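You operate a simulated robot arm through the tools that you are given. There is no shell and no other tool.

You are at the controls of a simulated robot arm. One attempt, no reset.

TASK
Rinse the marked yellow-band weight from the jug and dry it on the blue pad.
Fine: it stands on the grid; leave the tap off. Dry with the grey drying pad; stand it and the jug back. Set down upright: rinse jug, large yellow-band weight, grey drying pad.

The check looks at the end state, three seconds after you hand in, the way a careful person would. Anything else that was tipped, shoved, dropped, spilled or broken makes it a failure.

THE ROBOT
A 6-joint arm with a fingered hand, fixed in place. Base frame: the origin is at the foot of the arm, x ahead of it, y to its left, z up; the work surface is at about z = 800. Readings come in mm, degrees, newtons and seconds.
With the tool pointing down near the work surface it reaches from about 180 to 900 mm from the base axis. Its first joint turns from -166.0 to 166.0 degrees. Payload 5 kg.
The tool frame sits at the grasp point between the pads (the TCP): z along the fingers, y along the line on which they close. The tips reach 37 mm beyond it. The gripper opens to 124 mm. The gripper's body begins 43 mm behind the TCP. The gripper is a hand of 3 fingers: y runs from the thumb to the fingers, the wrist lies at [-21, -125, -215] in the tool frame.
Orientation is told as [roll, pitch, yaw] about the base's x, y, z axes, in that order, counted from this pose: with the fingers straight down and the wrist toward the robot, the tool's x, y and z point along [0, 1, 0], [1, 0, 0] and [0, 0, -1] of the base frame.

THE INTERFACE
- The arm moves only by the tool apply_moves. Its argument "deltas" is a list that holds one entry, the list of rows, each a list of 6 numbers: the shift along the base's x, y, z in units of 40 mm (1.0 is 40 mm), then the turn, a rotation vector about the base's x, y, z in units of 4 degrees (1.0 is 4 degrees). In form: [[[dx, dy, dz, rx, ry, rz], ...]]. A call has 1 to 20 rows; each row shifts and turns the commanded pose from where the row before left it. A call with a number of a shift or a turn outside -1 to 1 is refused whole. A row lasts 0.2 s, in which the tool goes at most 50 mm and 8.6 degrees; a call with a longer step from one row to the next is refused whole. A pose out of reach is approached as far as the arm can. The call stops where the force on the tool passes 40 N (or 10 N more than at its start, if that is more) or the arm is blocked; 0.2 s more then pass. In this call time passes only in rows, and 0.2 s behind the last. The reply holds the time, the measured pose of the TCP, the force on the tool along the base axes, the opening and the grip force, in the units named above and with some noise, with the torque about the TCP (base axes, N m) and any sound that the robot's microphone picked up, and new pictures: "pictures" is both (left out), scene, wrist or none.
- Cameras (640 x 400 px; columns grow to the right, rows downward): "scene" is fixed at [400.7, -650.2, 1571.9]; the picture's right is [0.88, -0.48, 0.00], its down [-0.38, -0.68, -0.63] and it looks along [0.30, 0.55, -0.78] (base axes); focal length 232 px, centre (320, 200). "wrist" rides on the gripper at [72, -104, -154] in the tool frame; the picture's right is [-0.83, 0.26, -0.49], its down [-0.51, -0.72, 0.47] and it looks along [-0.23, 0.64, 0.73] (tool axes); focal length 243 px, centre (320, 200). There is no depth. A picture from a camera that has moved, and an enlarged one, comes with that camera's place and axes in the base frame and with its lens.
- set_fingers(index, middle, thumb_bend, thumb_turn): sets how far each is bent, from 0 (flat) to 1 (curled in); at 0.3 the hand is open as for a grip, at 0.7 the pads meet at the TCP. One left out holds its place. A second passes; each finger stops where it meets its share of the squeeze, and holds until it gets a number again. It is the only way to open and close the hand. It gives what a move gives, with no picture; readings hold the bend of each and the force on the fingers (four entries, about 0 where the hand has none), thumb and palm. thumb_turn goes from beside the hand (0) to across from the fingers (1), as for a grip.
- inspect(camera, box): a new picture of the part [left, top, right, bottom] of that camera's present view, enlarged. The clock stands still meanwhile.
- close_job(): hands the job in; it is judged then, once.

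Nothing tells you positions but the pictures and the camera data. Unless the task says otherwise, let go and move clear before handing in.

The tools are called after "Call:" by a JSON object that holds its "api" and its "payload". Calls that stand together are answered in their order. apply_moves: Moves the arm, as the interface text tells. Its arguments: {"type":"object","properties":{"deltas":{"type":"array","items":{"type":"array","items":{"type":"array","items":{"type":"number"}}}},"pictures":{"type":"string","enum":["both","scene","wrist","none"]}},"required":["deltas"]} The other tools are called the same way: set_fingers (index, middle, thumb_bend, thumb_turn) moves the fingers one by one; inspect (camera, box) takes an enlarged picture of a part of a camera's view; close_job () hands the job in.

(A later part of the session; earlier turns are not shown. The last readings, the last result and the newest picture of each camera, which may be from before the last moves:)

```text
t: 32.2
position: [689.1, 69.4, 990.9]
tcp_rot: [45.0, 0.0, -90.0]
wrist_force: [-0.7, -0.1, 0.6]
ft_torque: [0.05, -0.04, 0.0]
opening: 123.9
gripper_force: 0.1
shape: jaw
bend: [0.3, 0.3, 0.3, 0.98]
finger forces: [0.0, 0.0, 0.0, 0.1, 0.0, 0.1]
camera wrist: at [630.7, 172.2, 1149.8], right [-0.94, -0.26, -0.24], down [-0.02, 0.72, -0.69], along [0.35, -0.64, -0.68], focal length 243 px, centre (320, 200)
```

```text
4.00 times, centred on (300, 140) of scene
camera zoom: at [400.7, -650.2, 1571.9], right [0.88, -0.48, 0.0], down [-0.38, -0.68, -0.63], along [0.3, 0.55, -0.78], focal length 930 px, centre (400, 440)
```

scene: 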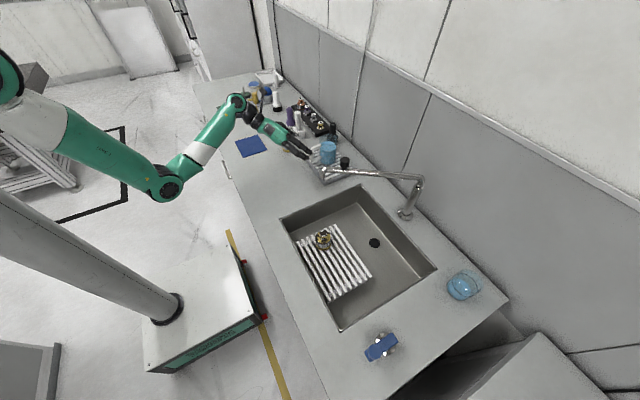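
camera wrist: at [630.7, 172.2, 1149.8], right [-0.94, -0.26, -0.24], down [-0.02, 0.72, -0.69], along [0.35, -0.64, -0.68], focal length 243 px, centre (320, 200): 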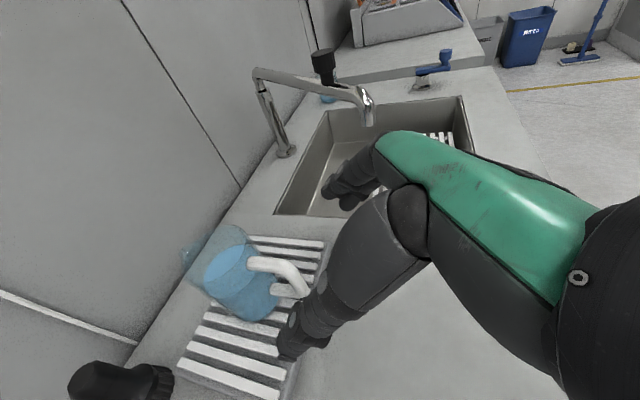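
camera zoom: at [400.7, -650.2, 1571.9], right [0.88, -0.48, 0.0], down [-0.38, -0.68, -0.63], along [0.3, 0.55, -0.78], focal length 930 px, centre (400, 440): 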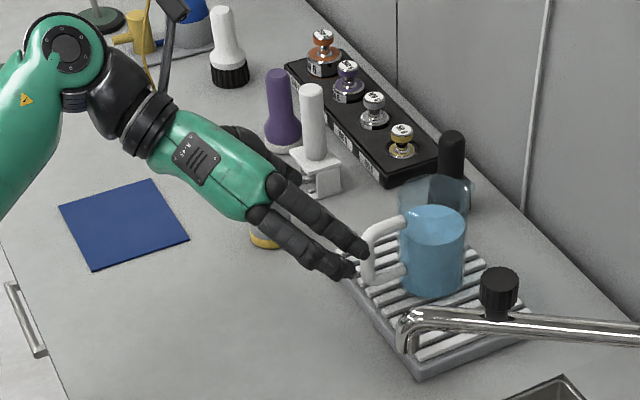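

The fingers point at the handle, one side each. I'll advance three quarters of the way and check.

Call:
{"api": "apply_moves", "payload": {"deltas": [[[0.437, -0.015, -0.418, 0, 0, 0], [0.437, -0.015, -0.418, 0, 0, 0], [0.437, -0.015, -0.418, 0, 0, 0]]], "pictures": "both"}}

Call:
{"api": "inspect", "payload": {"camera": "wrist", "box": [140, 150, 440, 400]}}

Call:
{"api": "inspect", "payload": {"camera": "scene", "box": [270, 100, 350, 190]}}

```text
t: 33.0
position: [741.9, 65.3, 944.5]
tcp_rot: [45.2, 0.0, -89.9]
wrist_force: [-0.3, -0.6, -0.8]
ft_torque: [0.02, 0.01, -0.02]
opening: 123.9
gripper_force: 0.0
shape: jaw
bend: [0.3, 0.3, 0.3, 0.98]
finger forces: [0.0, 0.0, 0.0, 0.1, 0.0, 0.0]
camera wrist: at [684.0, 168.7, 1101.9], right [-0.93, -0.26, -0.24], down [-0.02, 0.72, -0.69], along [0.35, -0.64, -0.68], focal length 243 px, centre (320, 200)
```

scene: 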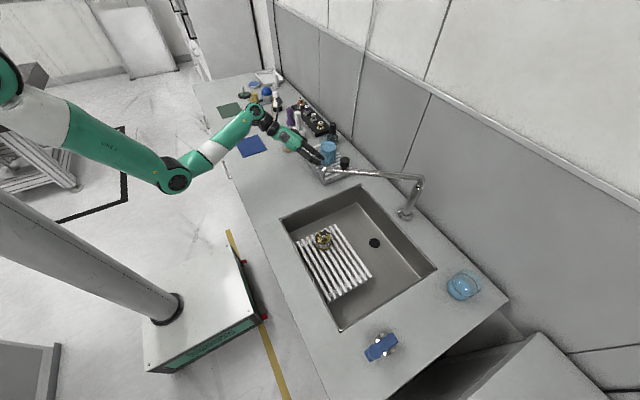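
wrist: 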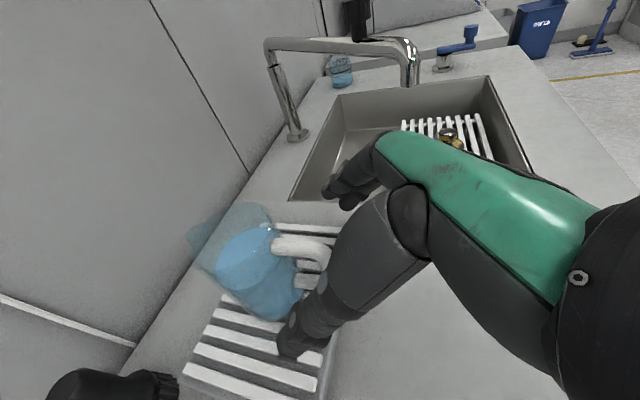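

```text
1.60 times, centred on (290, 275) of wrist
camera zoom: at [684.0, 168.7, 1101.9], right [-0.93, -0.26, -0.24], down [-0.02, 0.72, -0.69], along [0.35, -0.64, -0.68], focal length 388 px, centre (368, 80)
```

zoom: 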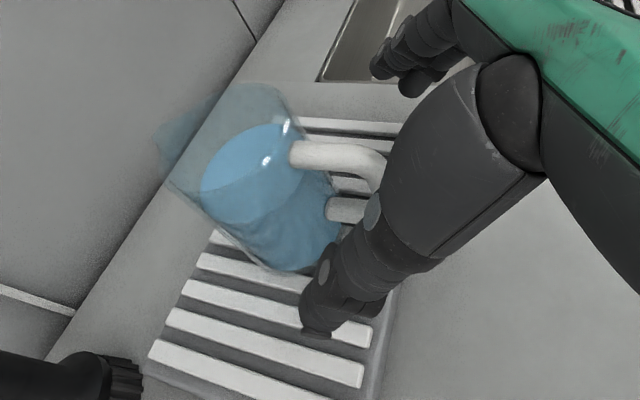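

```text
4.44 times, centred on (310, 145) of scene
camera zoom: at [400.7, -650.2, 1571.9], right [0.88, -0.48, 0.0], down [-0.38, -0.68, -0.63], along [0.3, 0.55, -0.78], focal length 1033 px, centre (364, 444)
```

zoom: 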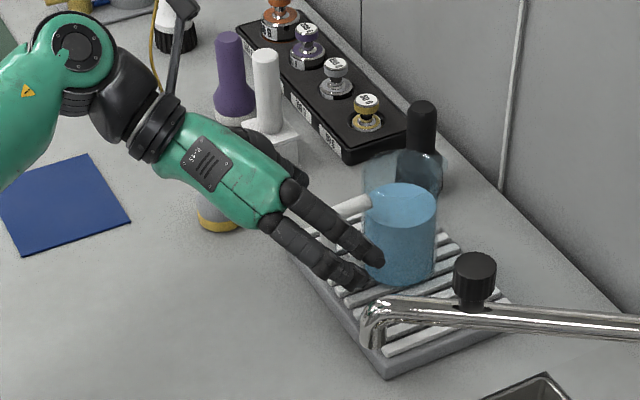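

No contact yet and the fingers straddle the handle. I'll advance the last bit and close gently.

Call:
{"api": "apply_moves", "payload": {"deltas": [[[0.21, 0.03, -0.25, 0, 0, 0], [0.21, 0.03, -0.25, 0, 0, 0]]], "pictures": "both"}}

Call:
{"api": "inspect", "payload": {"camera": "wrist", "box": [180, 170, 400, 370]}}

Call:
{"api": "inspect", "payload": {"camera": "scene", "box": [290, 120, 350, 180]}}

```text
t: 33.6
position: [759.7, 68.1, 921.1]
tcp_rot: [45.1, 0.0, -90.0]
wrist_force: [-0.3, -0.2, 0.2]
ft_torque: [-0.02, -0.01, -0.03]
opening: 123.8
gripper_force: 0.2
shape: jaw
bend: [0.3, 0.3, 0.3, 0.98]
finger forces: [0.1, 0.0, 0.1, 0.0, 0.0, 0.1]
camera wrist: at [700.9, 171.6, 1080.9], right [-0.94, -0.26, -0.24], down [-0.02, 0.72, -0.69], along [0.35, -0.64, -0.68], focal length 243 px, centre (320, 200)
```

scene: 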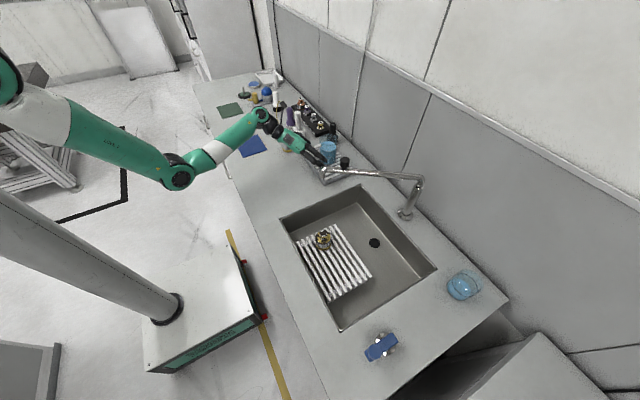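
wrist: 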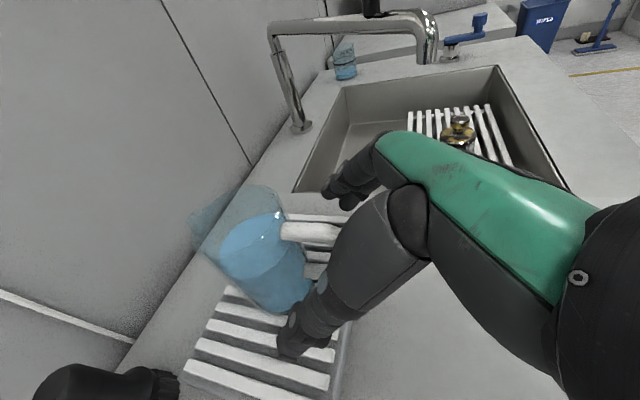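

```text
2.00 times, centred on (290, 270) of wrist
camera zoom: at [700.9, 171.6, 1080.9], right [-0.94, -0.26, -0.24], down [-0.02, 0.72, -0.69], along [0.35, -0.64, -0.68], focal length 485 px, centre (380, 60)
```

zoom: 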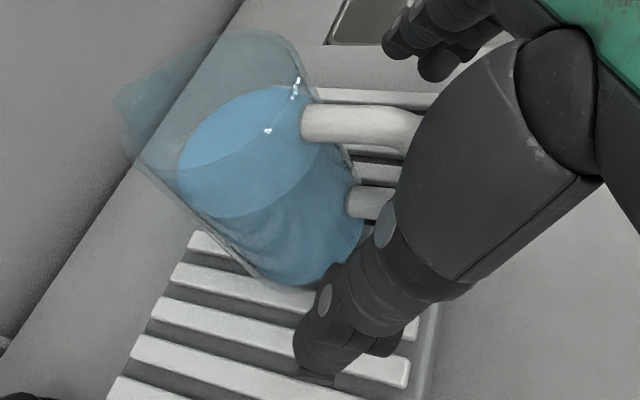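

```text
6.67 times, centred on (320, 150) of scene
camera zoom: at [400.7, -650.2, 1571.9], right [0.88, -0.48, 0.0], down [-0.38, -0.68, -0.63], along [0.3, 0.55, -0.78], focal length 1550 px, centre (320, 533)
```

zoom: 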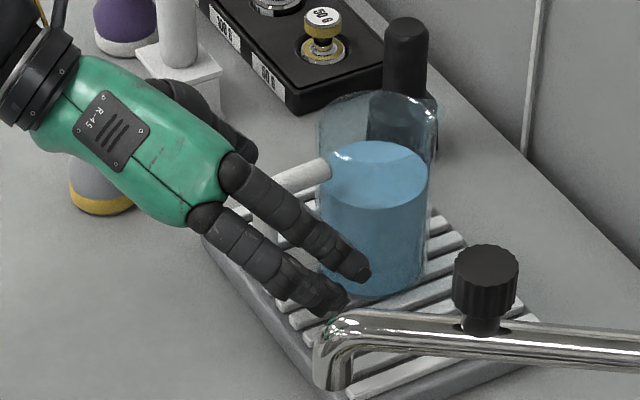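

The handle's corner sits between the pads, with clearance to the jug's body. I'll close part way first and look.

Call:
{"api": "set_fingers", "payload": {"index": 0.5, "middle": 0.5, "thumb_bend": 0.5, "thumb_turn": 1.0}}

Call:
{"api": "inspect", "payload": {"camera": "wrist", "box": [180, 170, 400, 370]}}

Call:
{"api": "inspect", "payload": {"camera": "scene", "box": [290, 120, 350, 180]}}

```text
t: 34.6
position: [758.9, 67.1, 922.7]
tcp_rot: [44.9, 0.0, -90.0]
wrist_force: [-0.5, -0.5, -0.4]
ft_torque: [-0.01, -0.01, 0.03]
opening: 68.2
gripper_force: 0.1
shape: fingers
bend: [0.5, 0.5, 0.5, 1.0]
finger forces: [0.0, 0.1, 0.0, 0.0, 0.1, 0.0]
```

```text
2.00 times, centred on (290, 270) of wrist
camera zoom: at [700.8, 171.6, 1080.8], right [-0.94, -0.26, -0.24], down [-0.02, 0.72, -0.69], along [0.35, -0.64, -0.68], focal length 485 px, centre (380, 60)
```

zoom: 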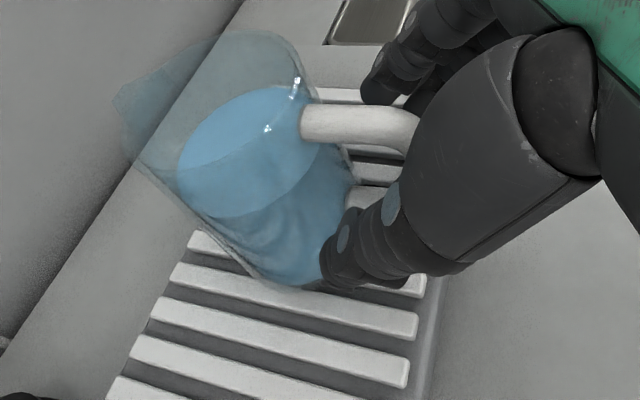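

```text
6.67 times, centred on (320, 150) of scene
camera zoom: at [400.7, -650.2, 1571.9], right [0.88, -0.48, 0.0], down [-0.38, -0.68, -0.63], along [0.3, 0.55, -0.78], focal length 1550 px, centre (320, 533)
```

zoom: 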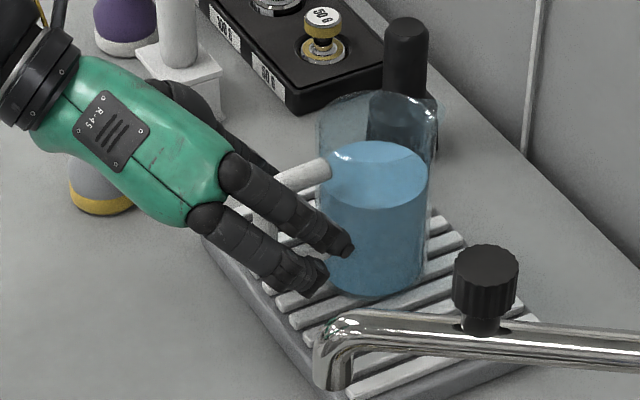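

Closing is symmetric and touches nothing yet. I'll draw back about 4 mm so the fingertips stay off the jug wall, then close fully.

Call:
{"api": "apply_moves", "payload": {"deltas": [[[-0.09, -0.03, 0.08, 0, 0, 0]]], "pictures": "none"}}

Call:
{"api": "set_fingers", "payload": {"index": 0.72, "middle": 0.72, "thumb_bend": 0.72}}

Call:
{"api": "inspect", "payload": {"camera": "wrist", "box": [180, 170, 400, 370]}}

Call:
{"api": "inspect", "payload": {"camera": "scene", "box": [290, 120, 350, 180]}}

```text
t: 35.0
position: [754.8, 66.3, 924.7]
tcp_rot: [45.1, 0.0, -90.1]
wrist_force: [0.2, 1.2, -0.2]
ft_torque: [0.03, 0.01, -0.02]
opening: 68.2
gripper_force: 0.0
shape: fingers
bend: [0.5, 0.5, 0.5, 1.0]
finger forces: [0.0, 0.1, 0.0, 0.0, 0.0, 0.0]
```

```text
t: 36.0
position: [754.9, 67.5, 926.0]
tcp_rot: [45.0, 0.0, -90.0]
wrist_force: [-0.4, -0.6, 0.5]
ft_torque: [-0.12, -0.02, 0.02]
opening: 3.0
gripper_force: 4.0
shape: fingers
bend: [0.72, 0.71, 0.71, 1.0]
finger forces: [0.1, 4.0, 0.0, 0.0, 2.9, 0.1]
```

```text
2.00 times, centred on (290, 270) of wrist
camera zoom: at [697.3, 170.3, 1084.1], right [-0.94, -0.26, -0.24], down [-0.03, 0.72, -0.69], along [0.35, -0.64, -0.68], focal length 485 px, centre (380, 60)
```

zoom: 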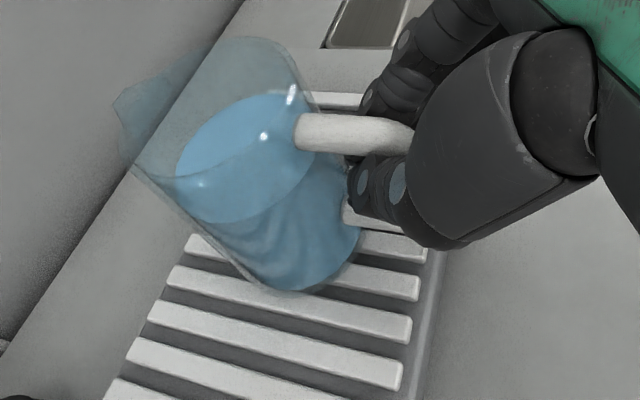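

```text
6.67 times, centred on (320, 150) of scene
camera zoom: at [400.7, -650.2, 1571.9], right [0.88, -0.48, 0.0], down [-0.38, -0.68, -0.63], along [0.3, 0.55, -0.78], focal length 1550 px, centre (320, 533)
```

zoom: 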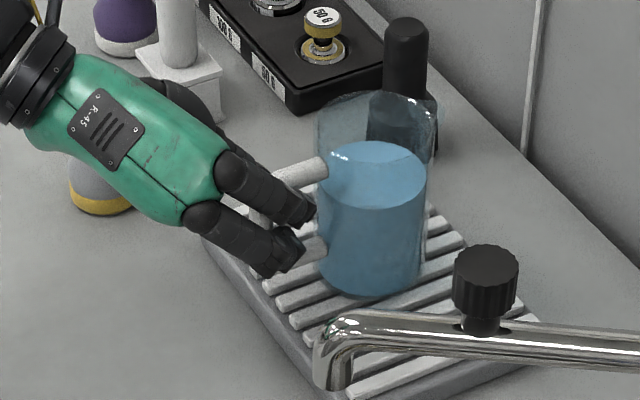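

The fingers closed almost completely with only a light force, so the handle may not be truly between the pads. I'll look closer before lifting.

Call:
{"api": "inspect", "payload": {"camera": "wrist", "box": [270, 190, 370, 300]}}

Call:
{"api": "inspect", "payload": {"camera": "scene", "box": [305, 138, 335, 168]}}

```text
3.64 times, centred on (320, 245) of wrist
camera zoom: at [697.3, 170.3, 1084.1], right [-0.94, -0.26, -0.24], down [-0.03, 0.72, -0.69], along [0.35, -0.64, -0.68], focal length 882 px, centre (320, 36)
```

zoom: 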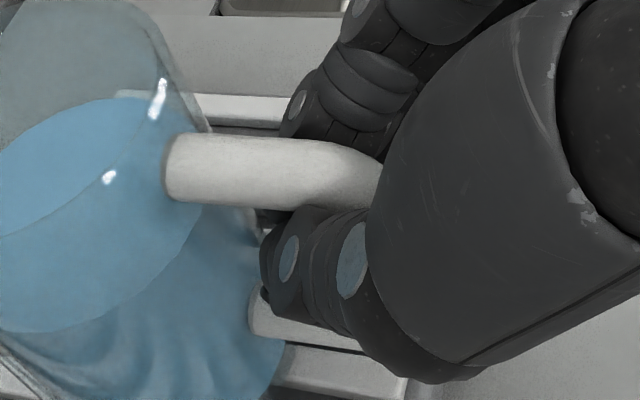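

```text
13.33 times, centred on (320, 153) of scene
camera zoom: at [400.7, -650.2, 1571.9], right [0.88, -0.48, 0.0], down [-0.38, -0.68, -0.63], along [0.3, 0.55, -0.78], focal length 3100 px, centre (320, 827)
```

zoom: 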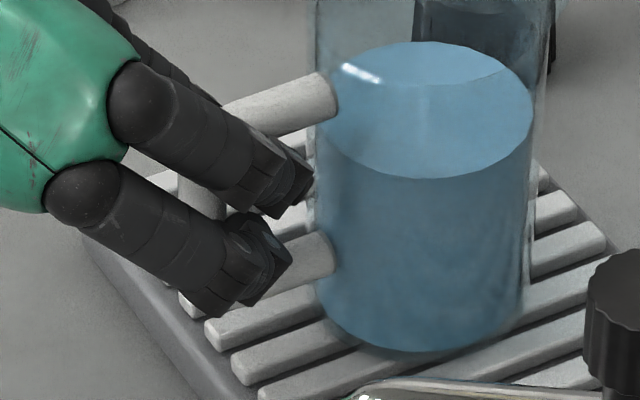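

The fingertips met inside the handle loop with the bar loose in the crook, so this isn't a firm grip. I'll open slightly, draw back about 18 mm so the pads clamp the bar itself, and close again.

Call:
{"api": "set_fingers", "payload": {"index": 0.5, "middle": 0.5, "thumb_bend": 0.5}}

Call:
{"api": "apply_moves", "payload": {"deltas": [[[-0.16, -0.02, 0.16, 0, 0, 0], [-0.16, 0, 0.16, 0, 0, 0]]], "pictures": "none"}}

Call:
{"api": "set_fingers", "payload": {"index": 0.75, "middle": 0.75, "thumb_bend": 0.75}}

Call:
{"api": "inspect", "payload": {"camera": "wrist", "box": [240, 170, 370, 300]}}

Call:
{"api": "inspect", "payload": {"camera": "scene", "box": [300, 130, 345, 175]}}

```text
t: 37.0
position: [755.1, 67.7, 925.5]
tcp_rot: [45.0, 0.0, -90.0]
wrist_force: [0.4, 0.5, 0.3]
ft_torque: [0.01, 0.0, 0.0]
opening: 66.9
gripper_force: 0.1
shape: fingers
bend: [0.5, 0.5, 0.5, 1.0]
finger forces: [0.1, 0.0, 0.1, 0.0, 0.1, 0.1]
```

```text
t: 37.6
position: [743.4, 66.3, 938.6]
tcp_rot: [45.1, 0.0, -90.0]
wrist_force: [0.4, -0.2, 0.4]
ft_torque: [-0.01, 0.01, 0.0]
opening: 66.9
gripper_force: 0.1
shape: fingers
bend: [0.5, 0.5, 0.5, 1.0]
finger forces: [0.0, 0.1, 0.0, 0.0, 0.0, 0.0]
```

```text
t: 38.6
position: [743.3, 66.0, 938.6]
tcp_rot: [44.9, 0.1, -90.0]
wrist_force: [0.7, -0.2, -3.2]
ft_torque: [-0.07, 0.1, -0.02]
opening: 8.6
gripper_force: 17.9
shape: fingers
bend: [0.74, 0.73, 0.68, 1.0]
finger forces: [9.6, 10.4, 0.1, 0.0, 15.8, 0.0]
```

```text
3.08 times, centred on (305, 235) of wrist
camera zoom: at [685.0, 169.6, 1096.7], right [-0.94, -0.26, -0.24], down [-0.03, 0.72, -0.69], along [0.35, -0.64, -0.68], focal length 746 px, centre (366, 92)
```

zoom: 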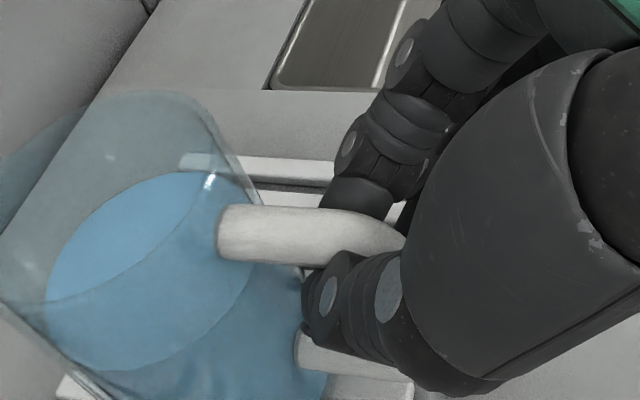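

```text
8.89 times, centred on (322, 152) of scene
camera zoom: at [400.7, -650.2, 1571.9], right [0.88, -0.48, 0.0], down [-0.38, -0.68, -0.63], along [0.3, 0.55, -0.78], focal length 2066 px, centre (298, 622)
```

zoom: 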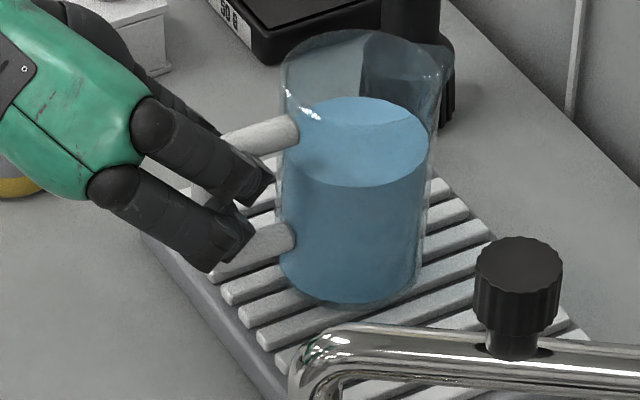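

The fingers now bear on the handle bar with about 18 N. I'll command a bit more bend to get the full squeeze before lifting.

Call:
{"api": "set_fingers", "payload": {"index": 0.9, "middle": 0.9, "thumb_bend": 0.9}}

Call:
{"api": "inspect", "payload": {"camera": "scene", "box": [300, 130, 345, 175]}}

Call:
{"api": "inspect", "payload": {"camera": "wrist", "box": [180, 170, 370, 340]}}

```text
t: 39.6
position: [742.8, 65.4, 937.7]
tcp_rot: [45.0, 0.0, -90.1]
wrist_force: [0.3, 0.0, -2.2]
ft_torque: [-0.06, -0.01, 0.02]
opening: 0.0
gripper_force: 13.3
shape: fingers
bend: [0.8, 0.81, 0.81, 1.0]
finger forces: [0.0, 16.1, 0.0, 0.0, 10.0, 0.1]
```

```text
8.89 times, centred on (322, 152) of scene
camera zoom: at [400.7, -650.2, 1571.9], right [0.88, -0.48, 0.0], down [-0.38, -0.68, -0.63], along [0.3, 0.55, -0.78], focal length 2066 px, centre (298, 622)
```

zoom: 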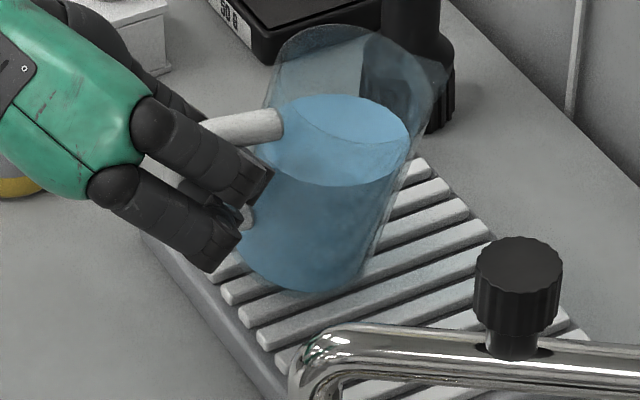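

```text
2.35 times, centred on (275, 255) of wrist
camera zoom: at [685.1, 169.6, 1096.9], right [-0.94, -0.26, -0.24], down [-0.02, 0.72, -0.69], along [0.35, -0.64, -0.68], focal length 571 px, centre (426, 71)
```

zoom: 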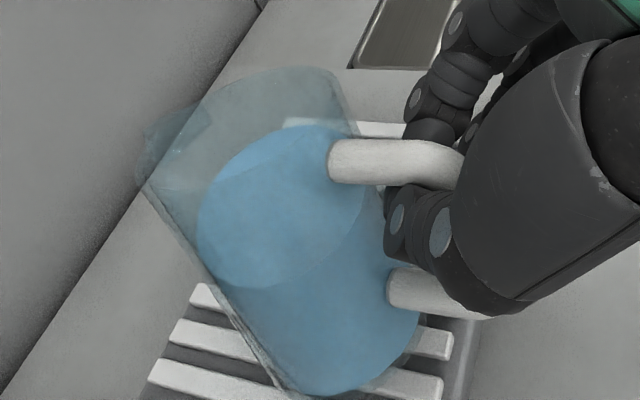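

Extra squeeze hooked the bar and tipped the jug a little toward its lip (no spill visible). I'll relax gradually so it settles back upright.

Call:
{"api": "set_fingers", "payload": {"index": 0.78, "middle": 0.78, "thumb_bend": 0.78}}

Call:
{"api": "set_fingers", "payload": {"index": 0.75, "middle": 0.75, "thumb_bend": 0.75}}

Call:
{"api": "inspect", "payload": {"camera": "scene", "box": [300, 130, 345, 175]}}

```text
t: 40.6
position: [744.5, 66.7, 938.0]
tcp_rot: [45.0, 0.0, -90.0]
wrist_force: [0.1, 0.1, -4.0]
ft_torque: [-0.11, 0.18, -0.01]
opening: 1.1
gripper_force: 17.5
shape: fingers
bend: [0.77, 0.77, 0.72, 1.0]
finger forces: [12.5, 10.8, 0.0, 0.0, 11.4, 0.0]
```

```text
t: 41.6
position: [742.0, 66.0, 939.3]
tcp_rot: [45.0, 0.1, -90.0]
wrist_force: [-1.1, -0.7, -1.1]
ft_torque: [-0.09, 0.01, -0.04]
opening: 1.3
gripper_force: 4.8
shape: fingers
bend: [0.75, 0.75, 0.71, 1.0]
finger forces: [0.0, 4.3, 0.0, 0.1, 4.5, 0.2]
```

```text
8.89 times, centred on (322, 152) of scene
camera zoom: at [400.7, -650.2, 1571.9], right [0.88, -0.48, 0.0], down [-0.38, -0.68, -0.63], along [0.3, 0.55, -0.78], focal length 2066 px, centre (298, 622)
```

zoom: 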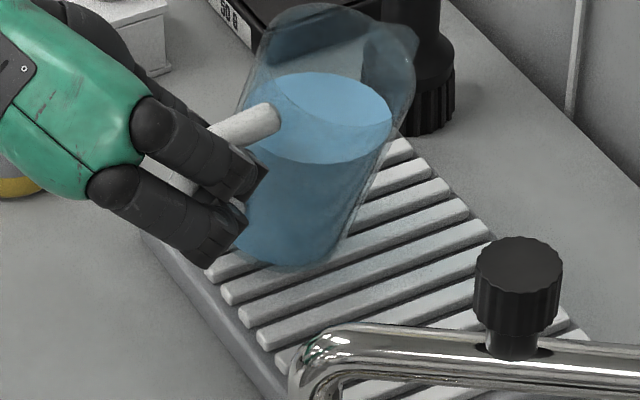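

The jug is still slightly tilted, hung on the middle finger and thumb. Let me see it from the wrist before letting it settle.

Call:
{"api": "inspect", "payload": {"camera": "wrist", "box": [150, 150, 390, 350]}}

Call:
{"api": "inspect", "payload": {"camera": "wrist", "box": [260, 190, 360, 300]}}

```text
2.00 times, centred on (270, 250) of wrist
camera zoom: at [685.0, 169.6, 1097.0], right [-0.94, -0.26, -0.24], down [-0.02, 0.72, -0.69], along [0.35, -0.64, -0.68], focal length 485 px, centre (420, 100)
```

zoom: 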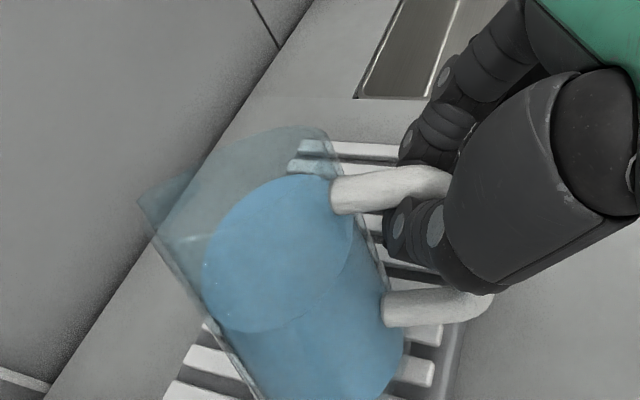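

```text
3.64 times, centred on (310, 245) of wrist
camera zoom: at [685.0, 169.6, 1097.0], right [-0.94, -0.26, -0.24], down [-0.02, 0.72, -0.69], along [0.35, -0.64, -0.68], focal length 882 px, centre (356, 36)
```

zoom: 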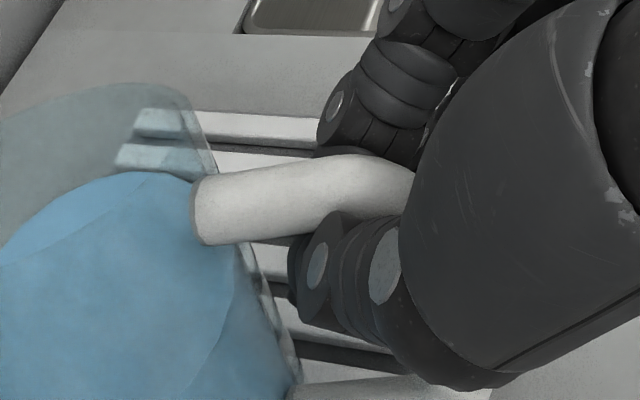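

The handle is hooked loosely over the closed fingertips. I'll open gently so the jug settles onto the rack.

Call:
{"api": "set_fingers", "payload": {"index": 0.7, "middle": 0.7, "thumb_bend": 0.68}}

Call:
{"api": "inspect", "payload": {"camera": "scene", "box": [300, 130, 345, 175]}}

Call:
{"api": "set_fingers", "payload": {"index": 0.64, "middle": 0.64, "thumb_bend": 0.62}}

Call:
{"api": "inspect", "payload": {"camera": "scene", "box": [300, 130, 345, 175]}}

```text
t: 42.6
position: [742.6, 66.4, 938.6]
tcp_rot: [45.0, -0.1, -90.0]
wrist_force: [-0.6, 1.0, 0.9]
ft_torque: [-0.03, 0.01, 0.08]
opening: 12.2
gripper_force: 2.2
shape: fingers
bend: [0.7, 0.69, 0.67, 1.0]
finger forces: [0.0, 1.5, 0.1, 0.1, 2.8, 0.1]
```

```text
8.89 times, centred on (322, 152) of scene
camera zoom: at [400.7, -650.2, 1571.9], right [0.88, -0.48, 0.0], down [-0.38, -0.68, -0.63], along [0.3, 0.55, -0.78], focal length 2066 px, centre (298, 622)
```

zoom: 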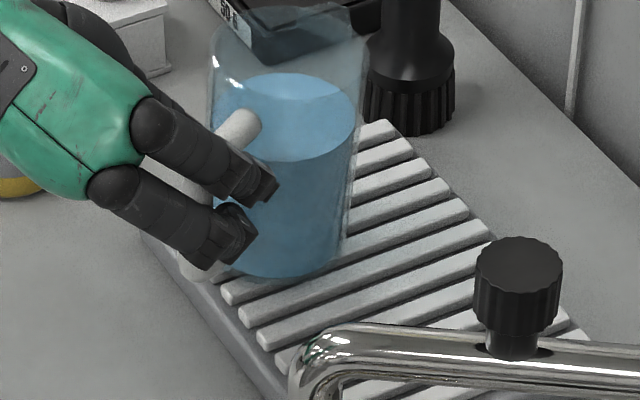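

```text
t: 43.6
position: [741.7, 65.9, 939.1]
tcp_rot: [44.9, 0.1, -90.0]
wrist_force: [-0.6, -0.6, -1.0]
ft_torque: [0.01, -0.03, 0.07]
opening: 27.6
gripper_force: 0.9
shape: fingers
bend: [0.64, 0.64, 0.62, 1.0]
finger forces: [0.0, 0.6, 0.0, 0.0, 1.6, 0.0]
```

```text
8.89 times, centred on (322, 152) of scene
camera zoom: at [400.7, -650.2, 1571.9], right [0.88, -0.48, 0.0], down [-0.38, -0.68, -0.63], along [0.3, 0.55, -0.78], focal length 2066 px, centre (298, 622)
```

zoom: 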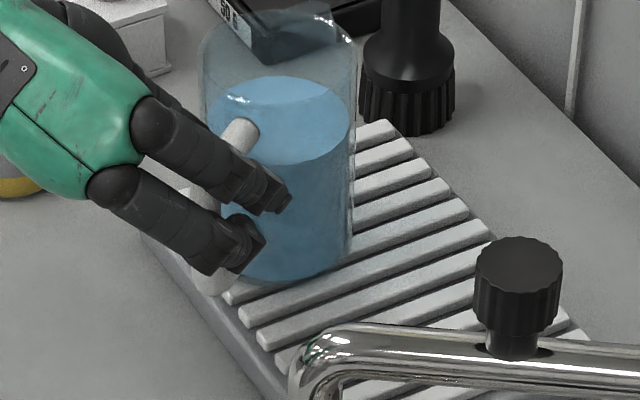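

The jug is standing upright again but has shifted and turned a little on the rack. I'll check the wrist view to free the fingers without pushing it.

Call:
{"api": "inspect", "payload": {"camera": "wrist", "box": [150, 150, 390, 350]}}

Call:
{"api": "inspect", "payload": {"camera": "scene", "box": [305, 135, 330, 165]}}

```text
2.00 times, centred on (270, 250) of wrist
camera zoom: at [685.0, 169.6, 1097.0], right [-0.94, -0.26, -0.24], down [-0.02, 0.72, -0.69], along [0.35, -0.64, -0.68], focal length 485 px, centre (420, 100)
```

zoom: 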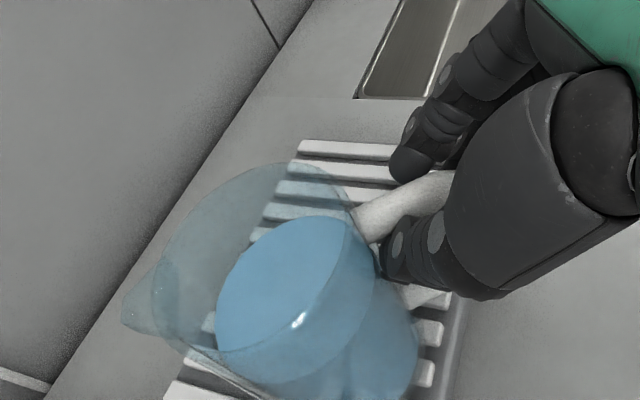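

```text
13.33 times, centred on (318, 150) of scene
camera zoom: at [400.7, -650.2, 1571.9], right [0.88, -0.48, 0.0], down [-0.38, -0.68, -0.63], along [0.3, 0.55, -0.78], focal length 3100 px, centre (353, 867)
```

zoom: 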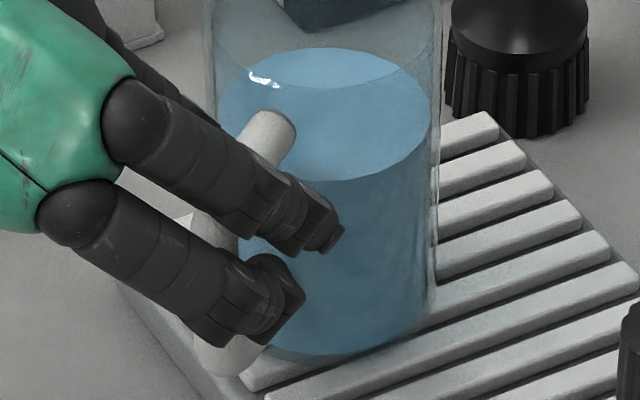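

The handle has turned about 38° (lip now toward (+x,+y)), with its bar still between thumb and fingers. I'll open only the two fingers, which have free space, and then back straight out.

Call:
{"api": "set_fingers", "payload": {"index": 0.3, "middle": 0.3}}

Call:
{"api": "apply_moves", "payload": {"deltas": [[[-0.35, 0, 0.35, 0, 0, 0], [-0.5, 0, 0.5, 0, 0, 0], [-0.5, 0, 0.6, 0, 0, 0], [-0.5, 0, 0.6, 0, 0, 0]]], "pictures": "both"}}

Call:
{"api": "inspect", "payload": {"camera": "wrist", "box": [150, 180, 390, 400]}}

Call:
{"api": "inspect", "payload": {"camera": "scene", "box": [290, 120, 350, 180]}}

```text
t: 44.6
position: [743.0, 66.4, 939.6]
tcp_rot: [45.0, 0.0, -89.9]
wrist_force: [-1.4, 0.1, 0.2]
ft_torque: [0.0, 0.01, 0.02]
opening: 79.3
gripper_force: 0.1
shape: fingers
bend: [0.3, 0.3, 0.62, 1.0]
finger forces: [0.0, 0.1, 0.0, 0.0, 1.5, 0.1]
```

```text
t: 45.6
position: [667.3, 66.9, 1020.9]
tcp_rot: [45.0, 0.0, -89.9]
wrist_force: [0.3, -0.8, 0.2]
ft_torque: [-0.02, -0.01, 0.03]
opening: 79.8
gripper_force: 0.1
shape: fingers
bend: [0.3, 0.3, 0.62, 1.0]
finger forces: [0.0, 0.0, 0.1, 0.0, 0.0, 0.1]
camera wrist: at [609.5, 171.0, 1179.2], right [-0.94, -0.26, -0.24], down [-0.03, 0.72, -0.69], along [0.35, -0.64, -0.68], focal length 243 px, centre (320, 200)
```

scene: 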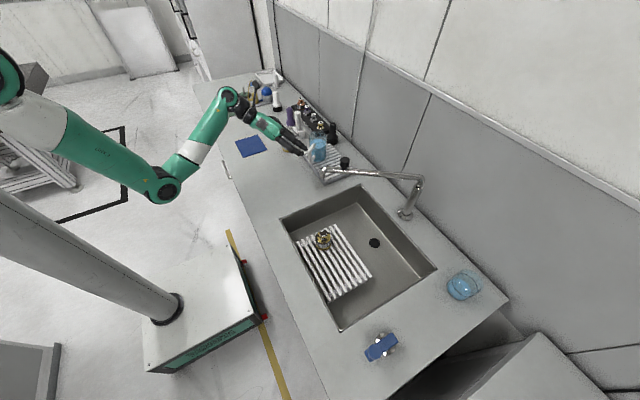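
wrist: 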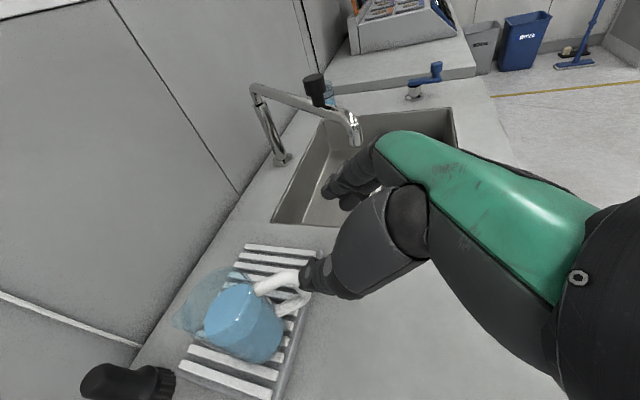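

```text
1.82 times, centred on (270, 290) of wrist
camera zoom: at [609.5, 171.0, 1179.2], right [-0.94, -0.26, -0.24], down [-0.03, 0.72, -0.69], along [0.35, -0.64, -0.68], focal length 441 px, centre (411, 36)
```

zoom: 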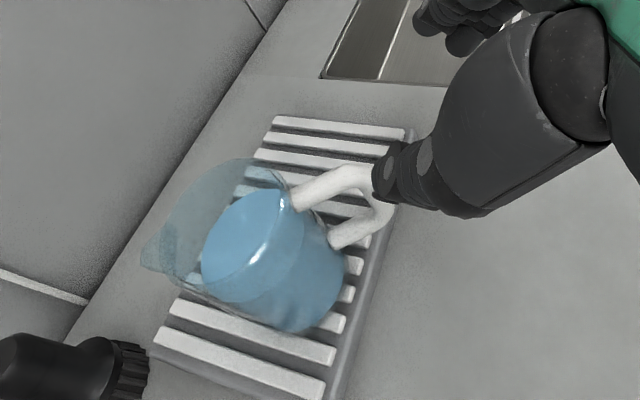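

```text
6.67 times, centred on (320, 150) of scene
camera zoom: at [400.7, -650.2, 1571.9], right [0.88, -0.48, 0.0], down [-0.38, -0.68, -0.63], along [0.3, 0.55, -0.78], focal length 1550 px, centre (320, 533)
```

zoom: 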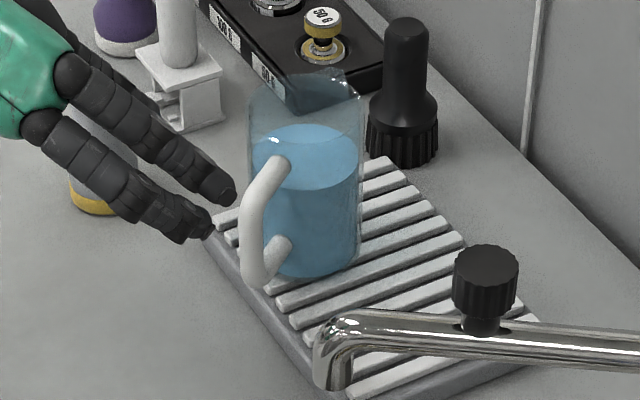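

The jug stands upright and full again, just turned. Before gripping again I want to see how the fingers actually close, so I'll swing the hand side-on to the scene camera in free air.

Call:
{"api": "apply_moves", "payload": {"deltas": [[[-0.15, -0.1, 0.2, -0.9623, 0.9623, 0.9623], [-0.15, -0.1, 0.2, -0.9623, 0.9623, 0.9623], [-0.15, -0.1, 0.2, -0.9623, 0.9623, 0.9623], [-0.15, -0.1, 0.2, -0.9623, 0.9623, 0.9623], [-0.15, -0.1, 0.2, -0.9623, 0.9623, 0.9623], [-0.15, -0.1, 0.1, -0.9623, 0.9623, 0.9623], [-0.15, -0.1, 0.1, -0.9623, 0.9623, 0.9623], [-0.15, -0.1, 0, -0.9623, 0.9623, 0.9623], [-0.15, -0.1, 0, -0.9623, 0.9623, 0.9623], [-0.15, -0.1, 0, -0.9623, 0.9623, 0.9623], [-0.15, -0.1, 0, -0.9623, 0.9623, 0.9623], [-0.15, -0.1, 0, -0.9623, 0.9623, 0.9623], [0, -0.1, 0, -0.9623, 0.9623, 0.9623], [0, -0.1, 0, -0.9623, 0.9623, 0.9623], [0, -0.1, 0, -0.9623, 0.9623, 0.9623], [0, -0.1, 0, -0.9623, 0.9623, 0.9623], [0, -0.1, 0, -0.9623, 0.9623, 0.9623], [0, -0.1, 0, -0.9623, 0.9623, 0.9623]]], "pictures": "both"}}

Call:
{"api": "set_fingers", "payload": {"index": 0.66, "middle": 0.66, "thumb_bend": 0.66, "thumb_turn": 1.0}}

```text
t: 49.4
position: [596.2, -6.2, 1068.3]
tcp_rot: [-45.1, 0.1, 0.2]
wrist_force: [0.2, 0.2, 0.1]
ft_torque: [0.02, -0.01, 0.02]
opening: 79.6
gripper_force: 0.0
shape: fingers
bend: [0.3, 0.3, 0.62, 1.0]
finger forces: [0.0, 0.1, 0.0, 0.0, 0.1, 0.1]
camera wrist: at [491.2, 153.2, 1124.3], right [0.26, -0.24, 0.94], down [-0.72, -0.69, 0.03], along [0.64, -0.68, -0.35], focal length 243 px, centre (320, 200)
```

scene: 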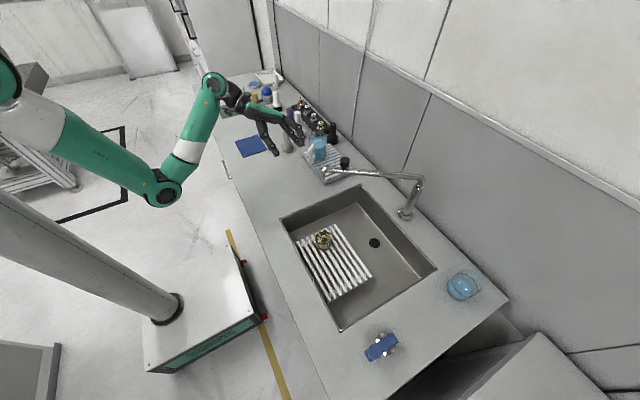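
wrist: 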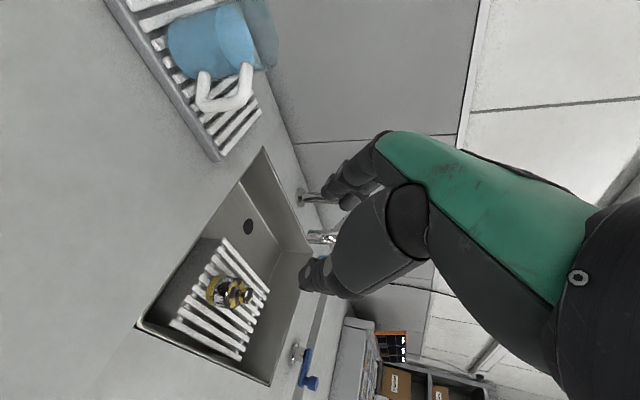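

```text
t: 50.4
position: [595.0, -5.8, 1067.8]
tcp_rot: [-45.0, 0.0, 0.0]
wrist_force: [-0.1, 0.6, 1.1]
ft_torque: [-0.01, -0.02, 0.0]
opening: 19.1
gripper_force: 0.1
shape: fingers
bend: [0.66, 0.66, 0.66, 1.0]
finger forces: [0.0, 0.1, 0.0, 0.0, 0.0, 0.1]
```

Call:
{"api": "inspect", "payload": {"camera": "scene", "box": [220, 80, 320, 170]}}

Call:
{"api": "inspect", "payload": {"camera": "scene", "box": [250, 100, 310, 160]}}

Call:
{"api": "inspect", "payload": {"camera": "wrist", "box": [140, 0, 300, 160]}}

```text
4.44 times, centred on (270, 125) of scene
camera zoom: at [400.7, -650.2, 1571.9], right [0.88, -0.48, 0.0], down [-0.38, -0.68, -0.63], along [0.3, 0.55, -0.78], focal length 1033 px, centre (542, 533)
```

zoom: 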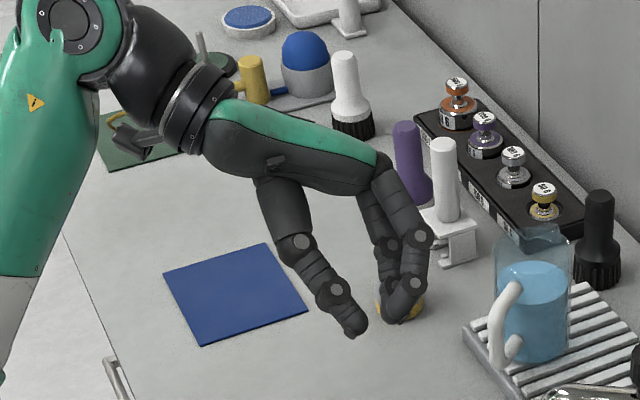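

```text
6.67 times, centred on (280, 130) of scene
camera zoom: at [400.7, -650.2, 1571.9], right [0.88, -0.48, 0.0], down [-0.38, -0.68, -0.63], along [0.3, 0.55, -0.78], focal length 1550 px, centre (587, 667)
```

zoom: 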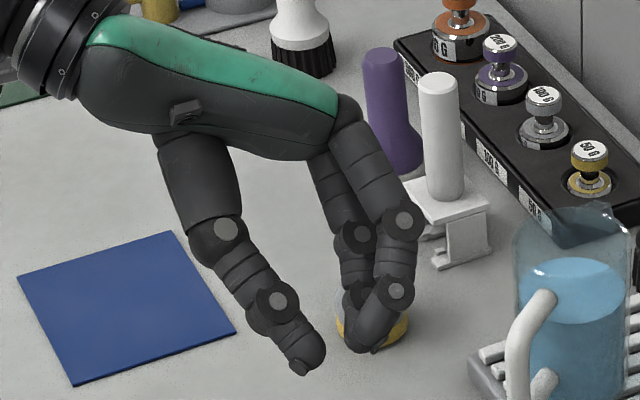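

```text
2.50 times, centred on (220, 80) of wrist
camera zoom: at [491.3, 153.4, 1124.3], right [0.26, -0.24, 0.94], down [-0.72, -0.69, 0.03], along [0.64, -0.68, -0.35], focal length 606 px, centre (570, 500)
```

zoom: 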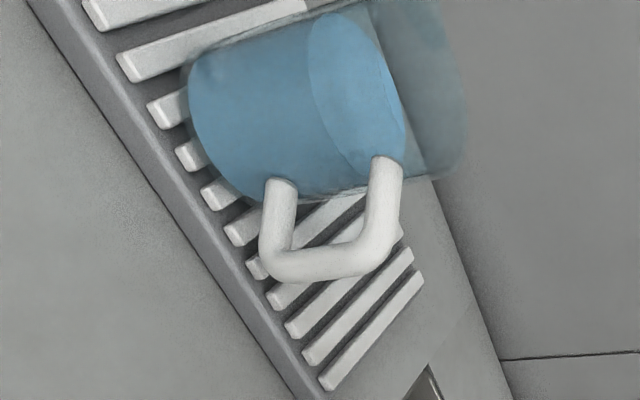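

I can see the hand clearly now: the tips meet about 37 mm beyond the TCP and the finger ends slant inward, so a thin bar is hard to pinch but the jug's 78 mm body suits a three-point grip from above (thumb one side, fingers the other, handle between). I'll rehearse the matching pour pose over the sink with a free hand, keeping clear of the tap.

Call:
{"api": "apply_moves", "payload": {"deltas": [[[-0.1, -0.7, 0, -0.893, 0, 0], [-0.1, -0.7, 0, -0.893, 0, 0], [-0.1, -0.7, -0.1, -0.893, 0, 0], [-0.1, -0.7, -0.1, -0.893, 0, 0], [-0.1, -0.7, -0.1, -0.893, 0, 0], [-0.1, -0.7, -0.1, -0.893, 0, 0], [0, -0.7, -0.1, -0.893, 0, 0], [0.1, -0.2, -0.1, 0, 0, 0.9375], [0.2, -0.2, -0.1, 0, 0, 0.9375], [0.2, -0.2, -0.1, 0, 0, 0.9375], [0.2, -0.2, -0.1, 0, 0, 0.9375], [0.2, -0.2, -0.1, 0, 0, 0.9375], [0.2, -0.2, -0.1, 0, 0, 0.9375], [0.2, -0.2, -0.1, 0, 0, 0.9375], [0.25, -0.2, -0.1, 0, 0, 0.9375], [0.25, -0.2, -0.1, 0, 0, 0.9375], [0.25, -0.2, -0.1, 0, 0, 0.9375], [0.25, -0.2, -0.1, 0, 0, 0.9375], [0.25, -0.2, -0.1, 0, 0, 0.9375]]], "pictures": "both"}}

```text
t: 54.4
position: [674.5, -297.3, 999.7]
tcp_rot: [-69.9, 0.0, 45.2]
wrist_force: [-0.3, -0.1, 0.4]
ft_torque: [-0.01, -0.01, 0.02]
opening: 18.9
gripper_force: 0.0
shape: fingers
bend: [0.66, 0.66, 0.66, 1.0]
finger forces: [0.0, 0.1, 0.0, 0.1, 0.1, 0.0]
camera wrist: at [480.9, -252.4, 983.1], right [0.06, 0.31, 0.95], down [-0.07, -0.95, 0.32], along [1.0, -0.09, -0.03], focal length 243 px, centre (320, 200)
```

scene: 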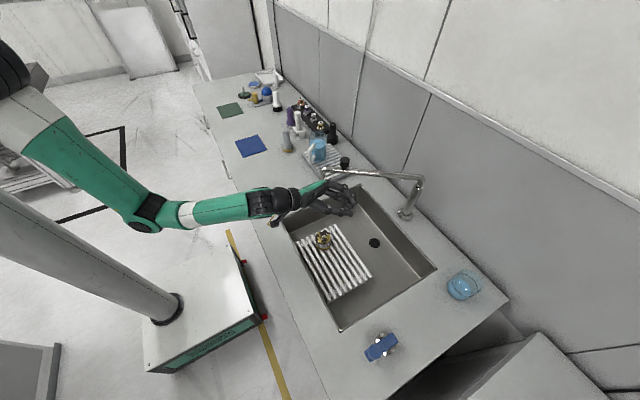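
wrist: 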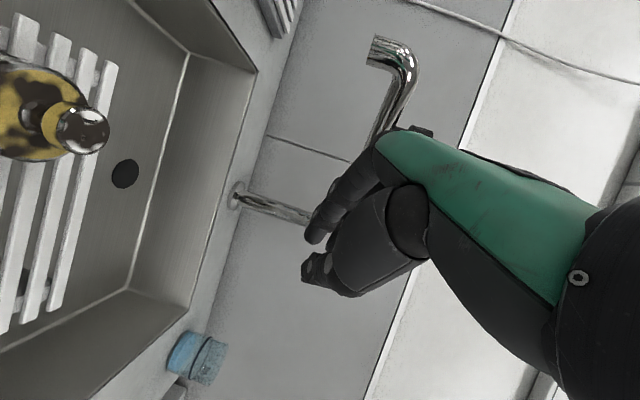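

The tilted pose is reached cleanly. I'll lower to the true pouring height to check the wrist and forearm stay clear of the bench.

Call:
{"api": "apply_moves", "payload": {"deltas": [[[0, 0, -0.5, 0, 0, 0], [0, 0, -0.5, 0, 0, 0], [0, 0, -0.5, 0, 0, 0], [0, 0, -0.5, 0, 0, 0]]], "pictures": "both"}}

Call:
{"api": "inspect", "payload": {"camera": "scene", "box": [220, 140, 400, 280]}}

Call:
{"api": "inspect", "payload": {"camera": "wrist", "box": [0, 0, 160, 200]}}

```text
t: 55.4
position: [671.3, -297.1, 920.7]
tcp_rot: [-70.0, 0.0, 44.9]
wrist_force: [0.1, 0.0, 0.3]
ft_torque: [0.03, 0.03, 0.0]
opening: 19.0
gripper_force: 0.0
shape: fingers
bend: [0.66, 0.66, 0.66, 1.0]
finger forces: [0.0, 0.0, 0.1, 0.0, 0.0, 0.0]
camera wrist: at [479.1, -252.7, 903.1], right [0.06, 0.31, 0.95], down [-0.07, -0.95, 0.31], along [1.0, -0.09, -0.03], focal length 243 px, centre (320, 200)
```

scene: 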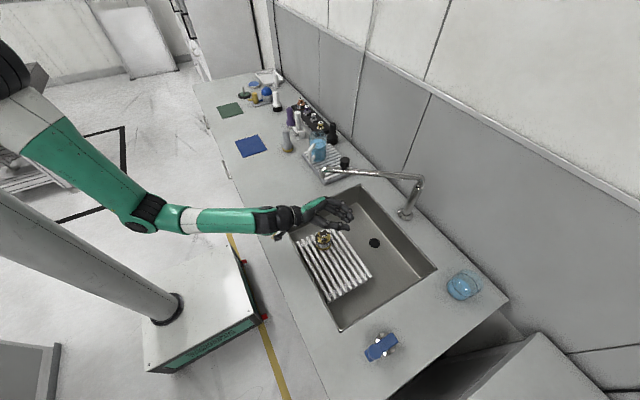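
wrist: 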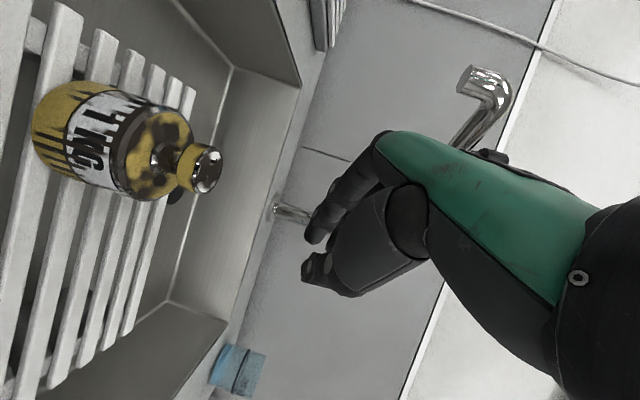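

```text
2.86 times, centred on (310, 210) of scene
camera zoom: at [400.7, -650.2, 1571.9], right [0.88, -0.48, 0.0], down [-0.38, -0.68, -0.63], along [0.3, 0.55, -0.78], focal length 664 px, centre (349, 171)
```

zoom: 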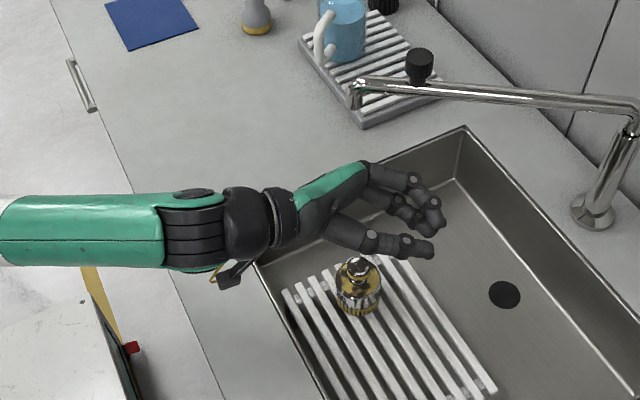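

```text
2.00 times, centred on (80, 100) of wrist
camera zoom: at [479.1, -252.7, 903.1], right [0.06, 0.31, 0.95], down [-0.07, -0.95, 0.31], along [1.0, -0.09, -0.03], focal length 485 px, centre (800, 400)
```

zoom: 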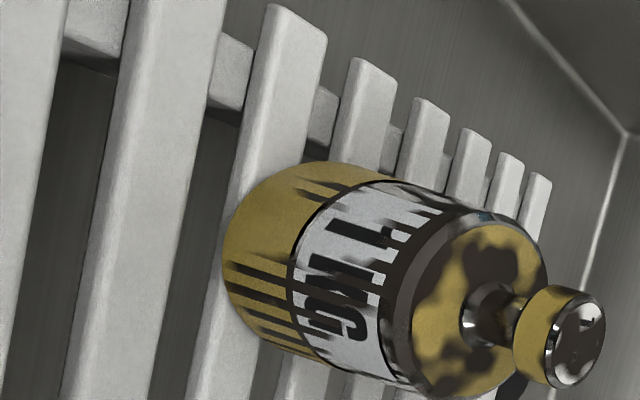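

The pour pose works with good clearance, and this view puts the weight ("1 KG") at about (625, −270) with its knob top near z 826. I'll go back up and around toward the jug, unwinding the tilt on the way.

Call:
{"api": "apply_moves", "payload": {"deltas": [[[-0.3, 0, 0.9, 0, 0, 0], [-0.5, 0, 1, 0, 0, 0], [-0.5, 0, 1, 0, 0, 0], [-0.5, 0, 1, 0, 0, 0], [-0.1, 0.3, 0, 0.73, 0.683, -0.9375], [-0.1, 0.3, 0, 0.773, 0.635, -0.9375], [-0.1, 0.3, 0, 0.813, 0.582, -0.9375], [-0.05, 0.4, 0, 0.849, 0.528, -0.9375], [0, 0.4, 0, 0.882, 0.471, -0.9375], [0, 0.4, 0, 0.911, 0.413, -0.9375], [0, 0.4, 0, 0.936, 0.352, -0.9375], [0, 0.4, 0, 0.957, 0.291, -0.9375], [0, 0.4, 0, 0.974, 0.227, -0.9375], [0, 0.5, 0, 0.987, 0.163, -0.9375], [0, 0.5, 0, 0.995, 0.098, -0.9375], [0, 0.5, 0, 0.999, 0.033, -0.9375]]], "pictures": "scene"}}

Call:
{"api": "set_fingers", "payload": {"index": 0.3, "middle": 0.3, "thumb_bend": 0.3, "thumb_turn": 1.0}}

```text
t: 58.8
position: [588.8, -106.4, 1075.7]
tcp_rot: [-21.9, 0.0, -0.1]
wrist_force: [-0.5, -0.6, -0.7]
ft_torque: [0.01, 0.01, 0.02]
opening: 19.2
gripper_force: 0.1
shape: fingers
bend: [0.66, 0.66, 0.66, 1.0]
finger forces: [0.0, 0.0, 0.1, 0.1, 0.1, 0.1]
```

scene: 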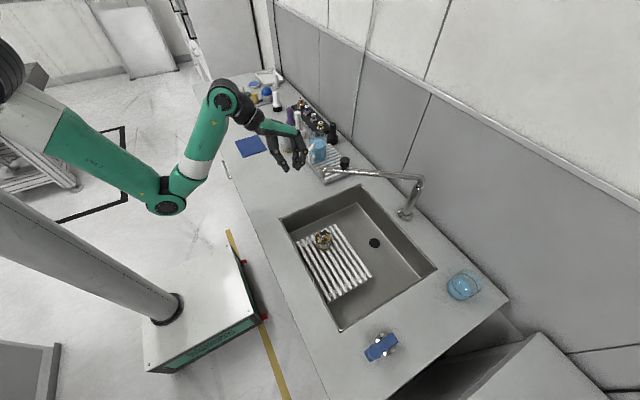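

```text
t: 59.8
position: [589.3, -107.0, 1075.8]
tcp_rot: [-22.0, 0.0, 0.0]
wrist_force: [0.1, 0.3, 0.6]
ft_torque: [0.0, -0.01, 0.03]
opening: 128.3
gripper_force: 0.0
shape: fingers
bend: [0.3, 0.3, 0.3, 0.98]
finger forces: [0.0, 0.0, 0.0, 0.0, 0.1, 0.1]
```

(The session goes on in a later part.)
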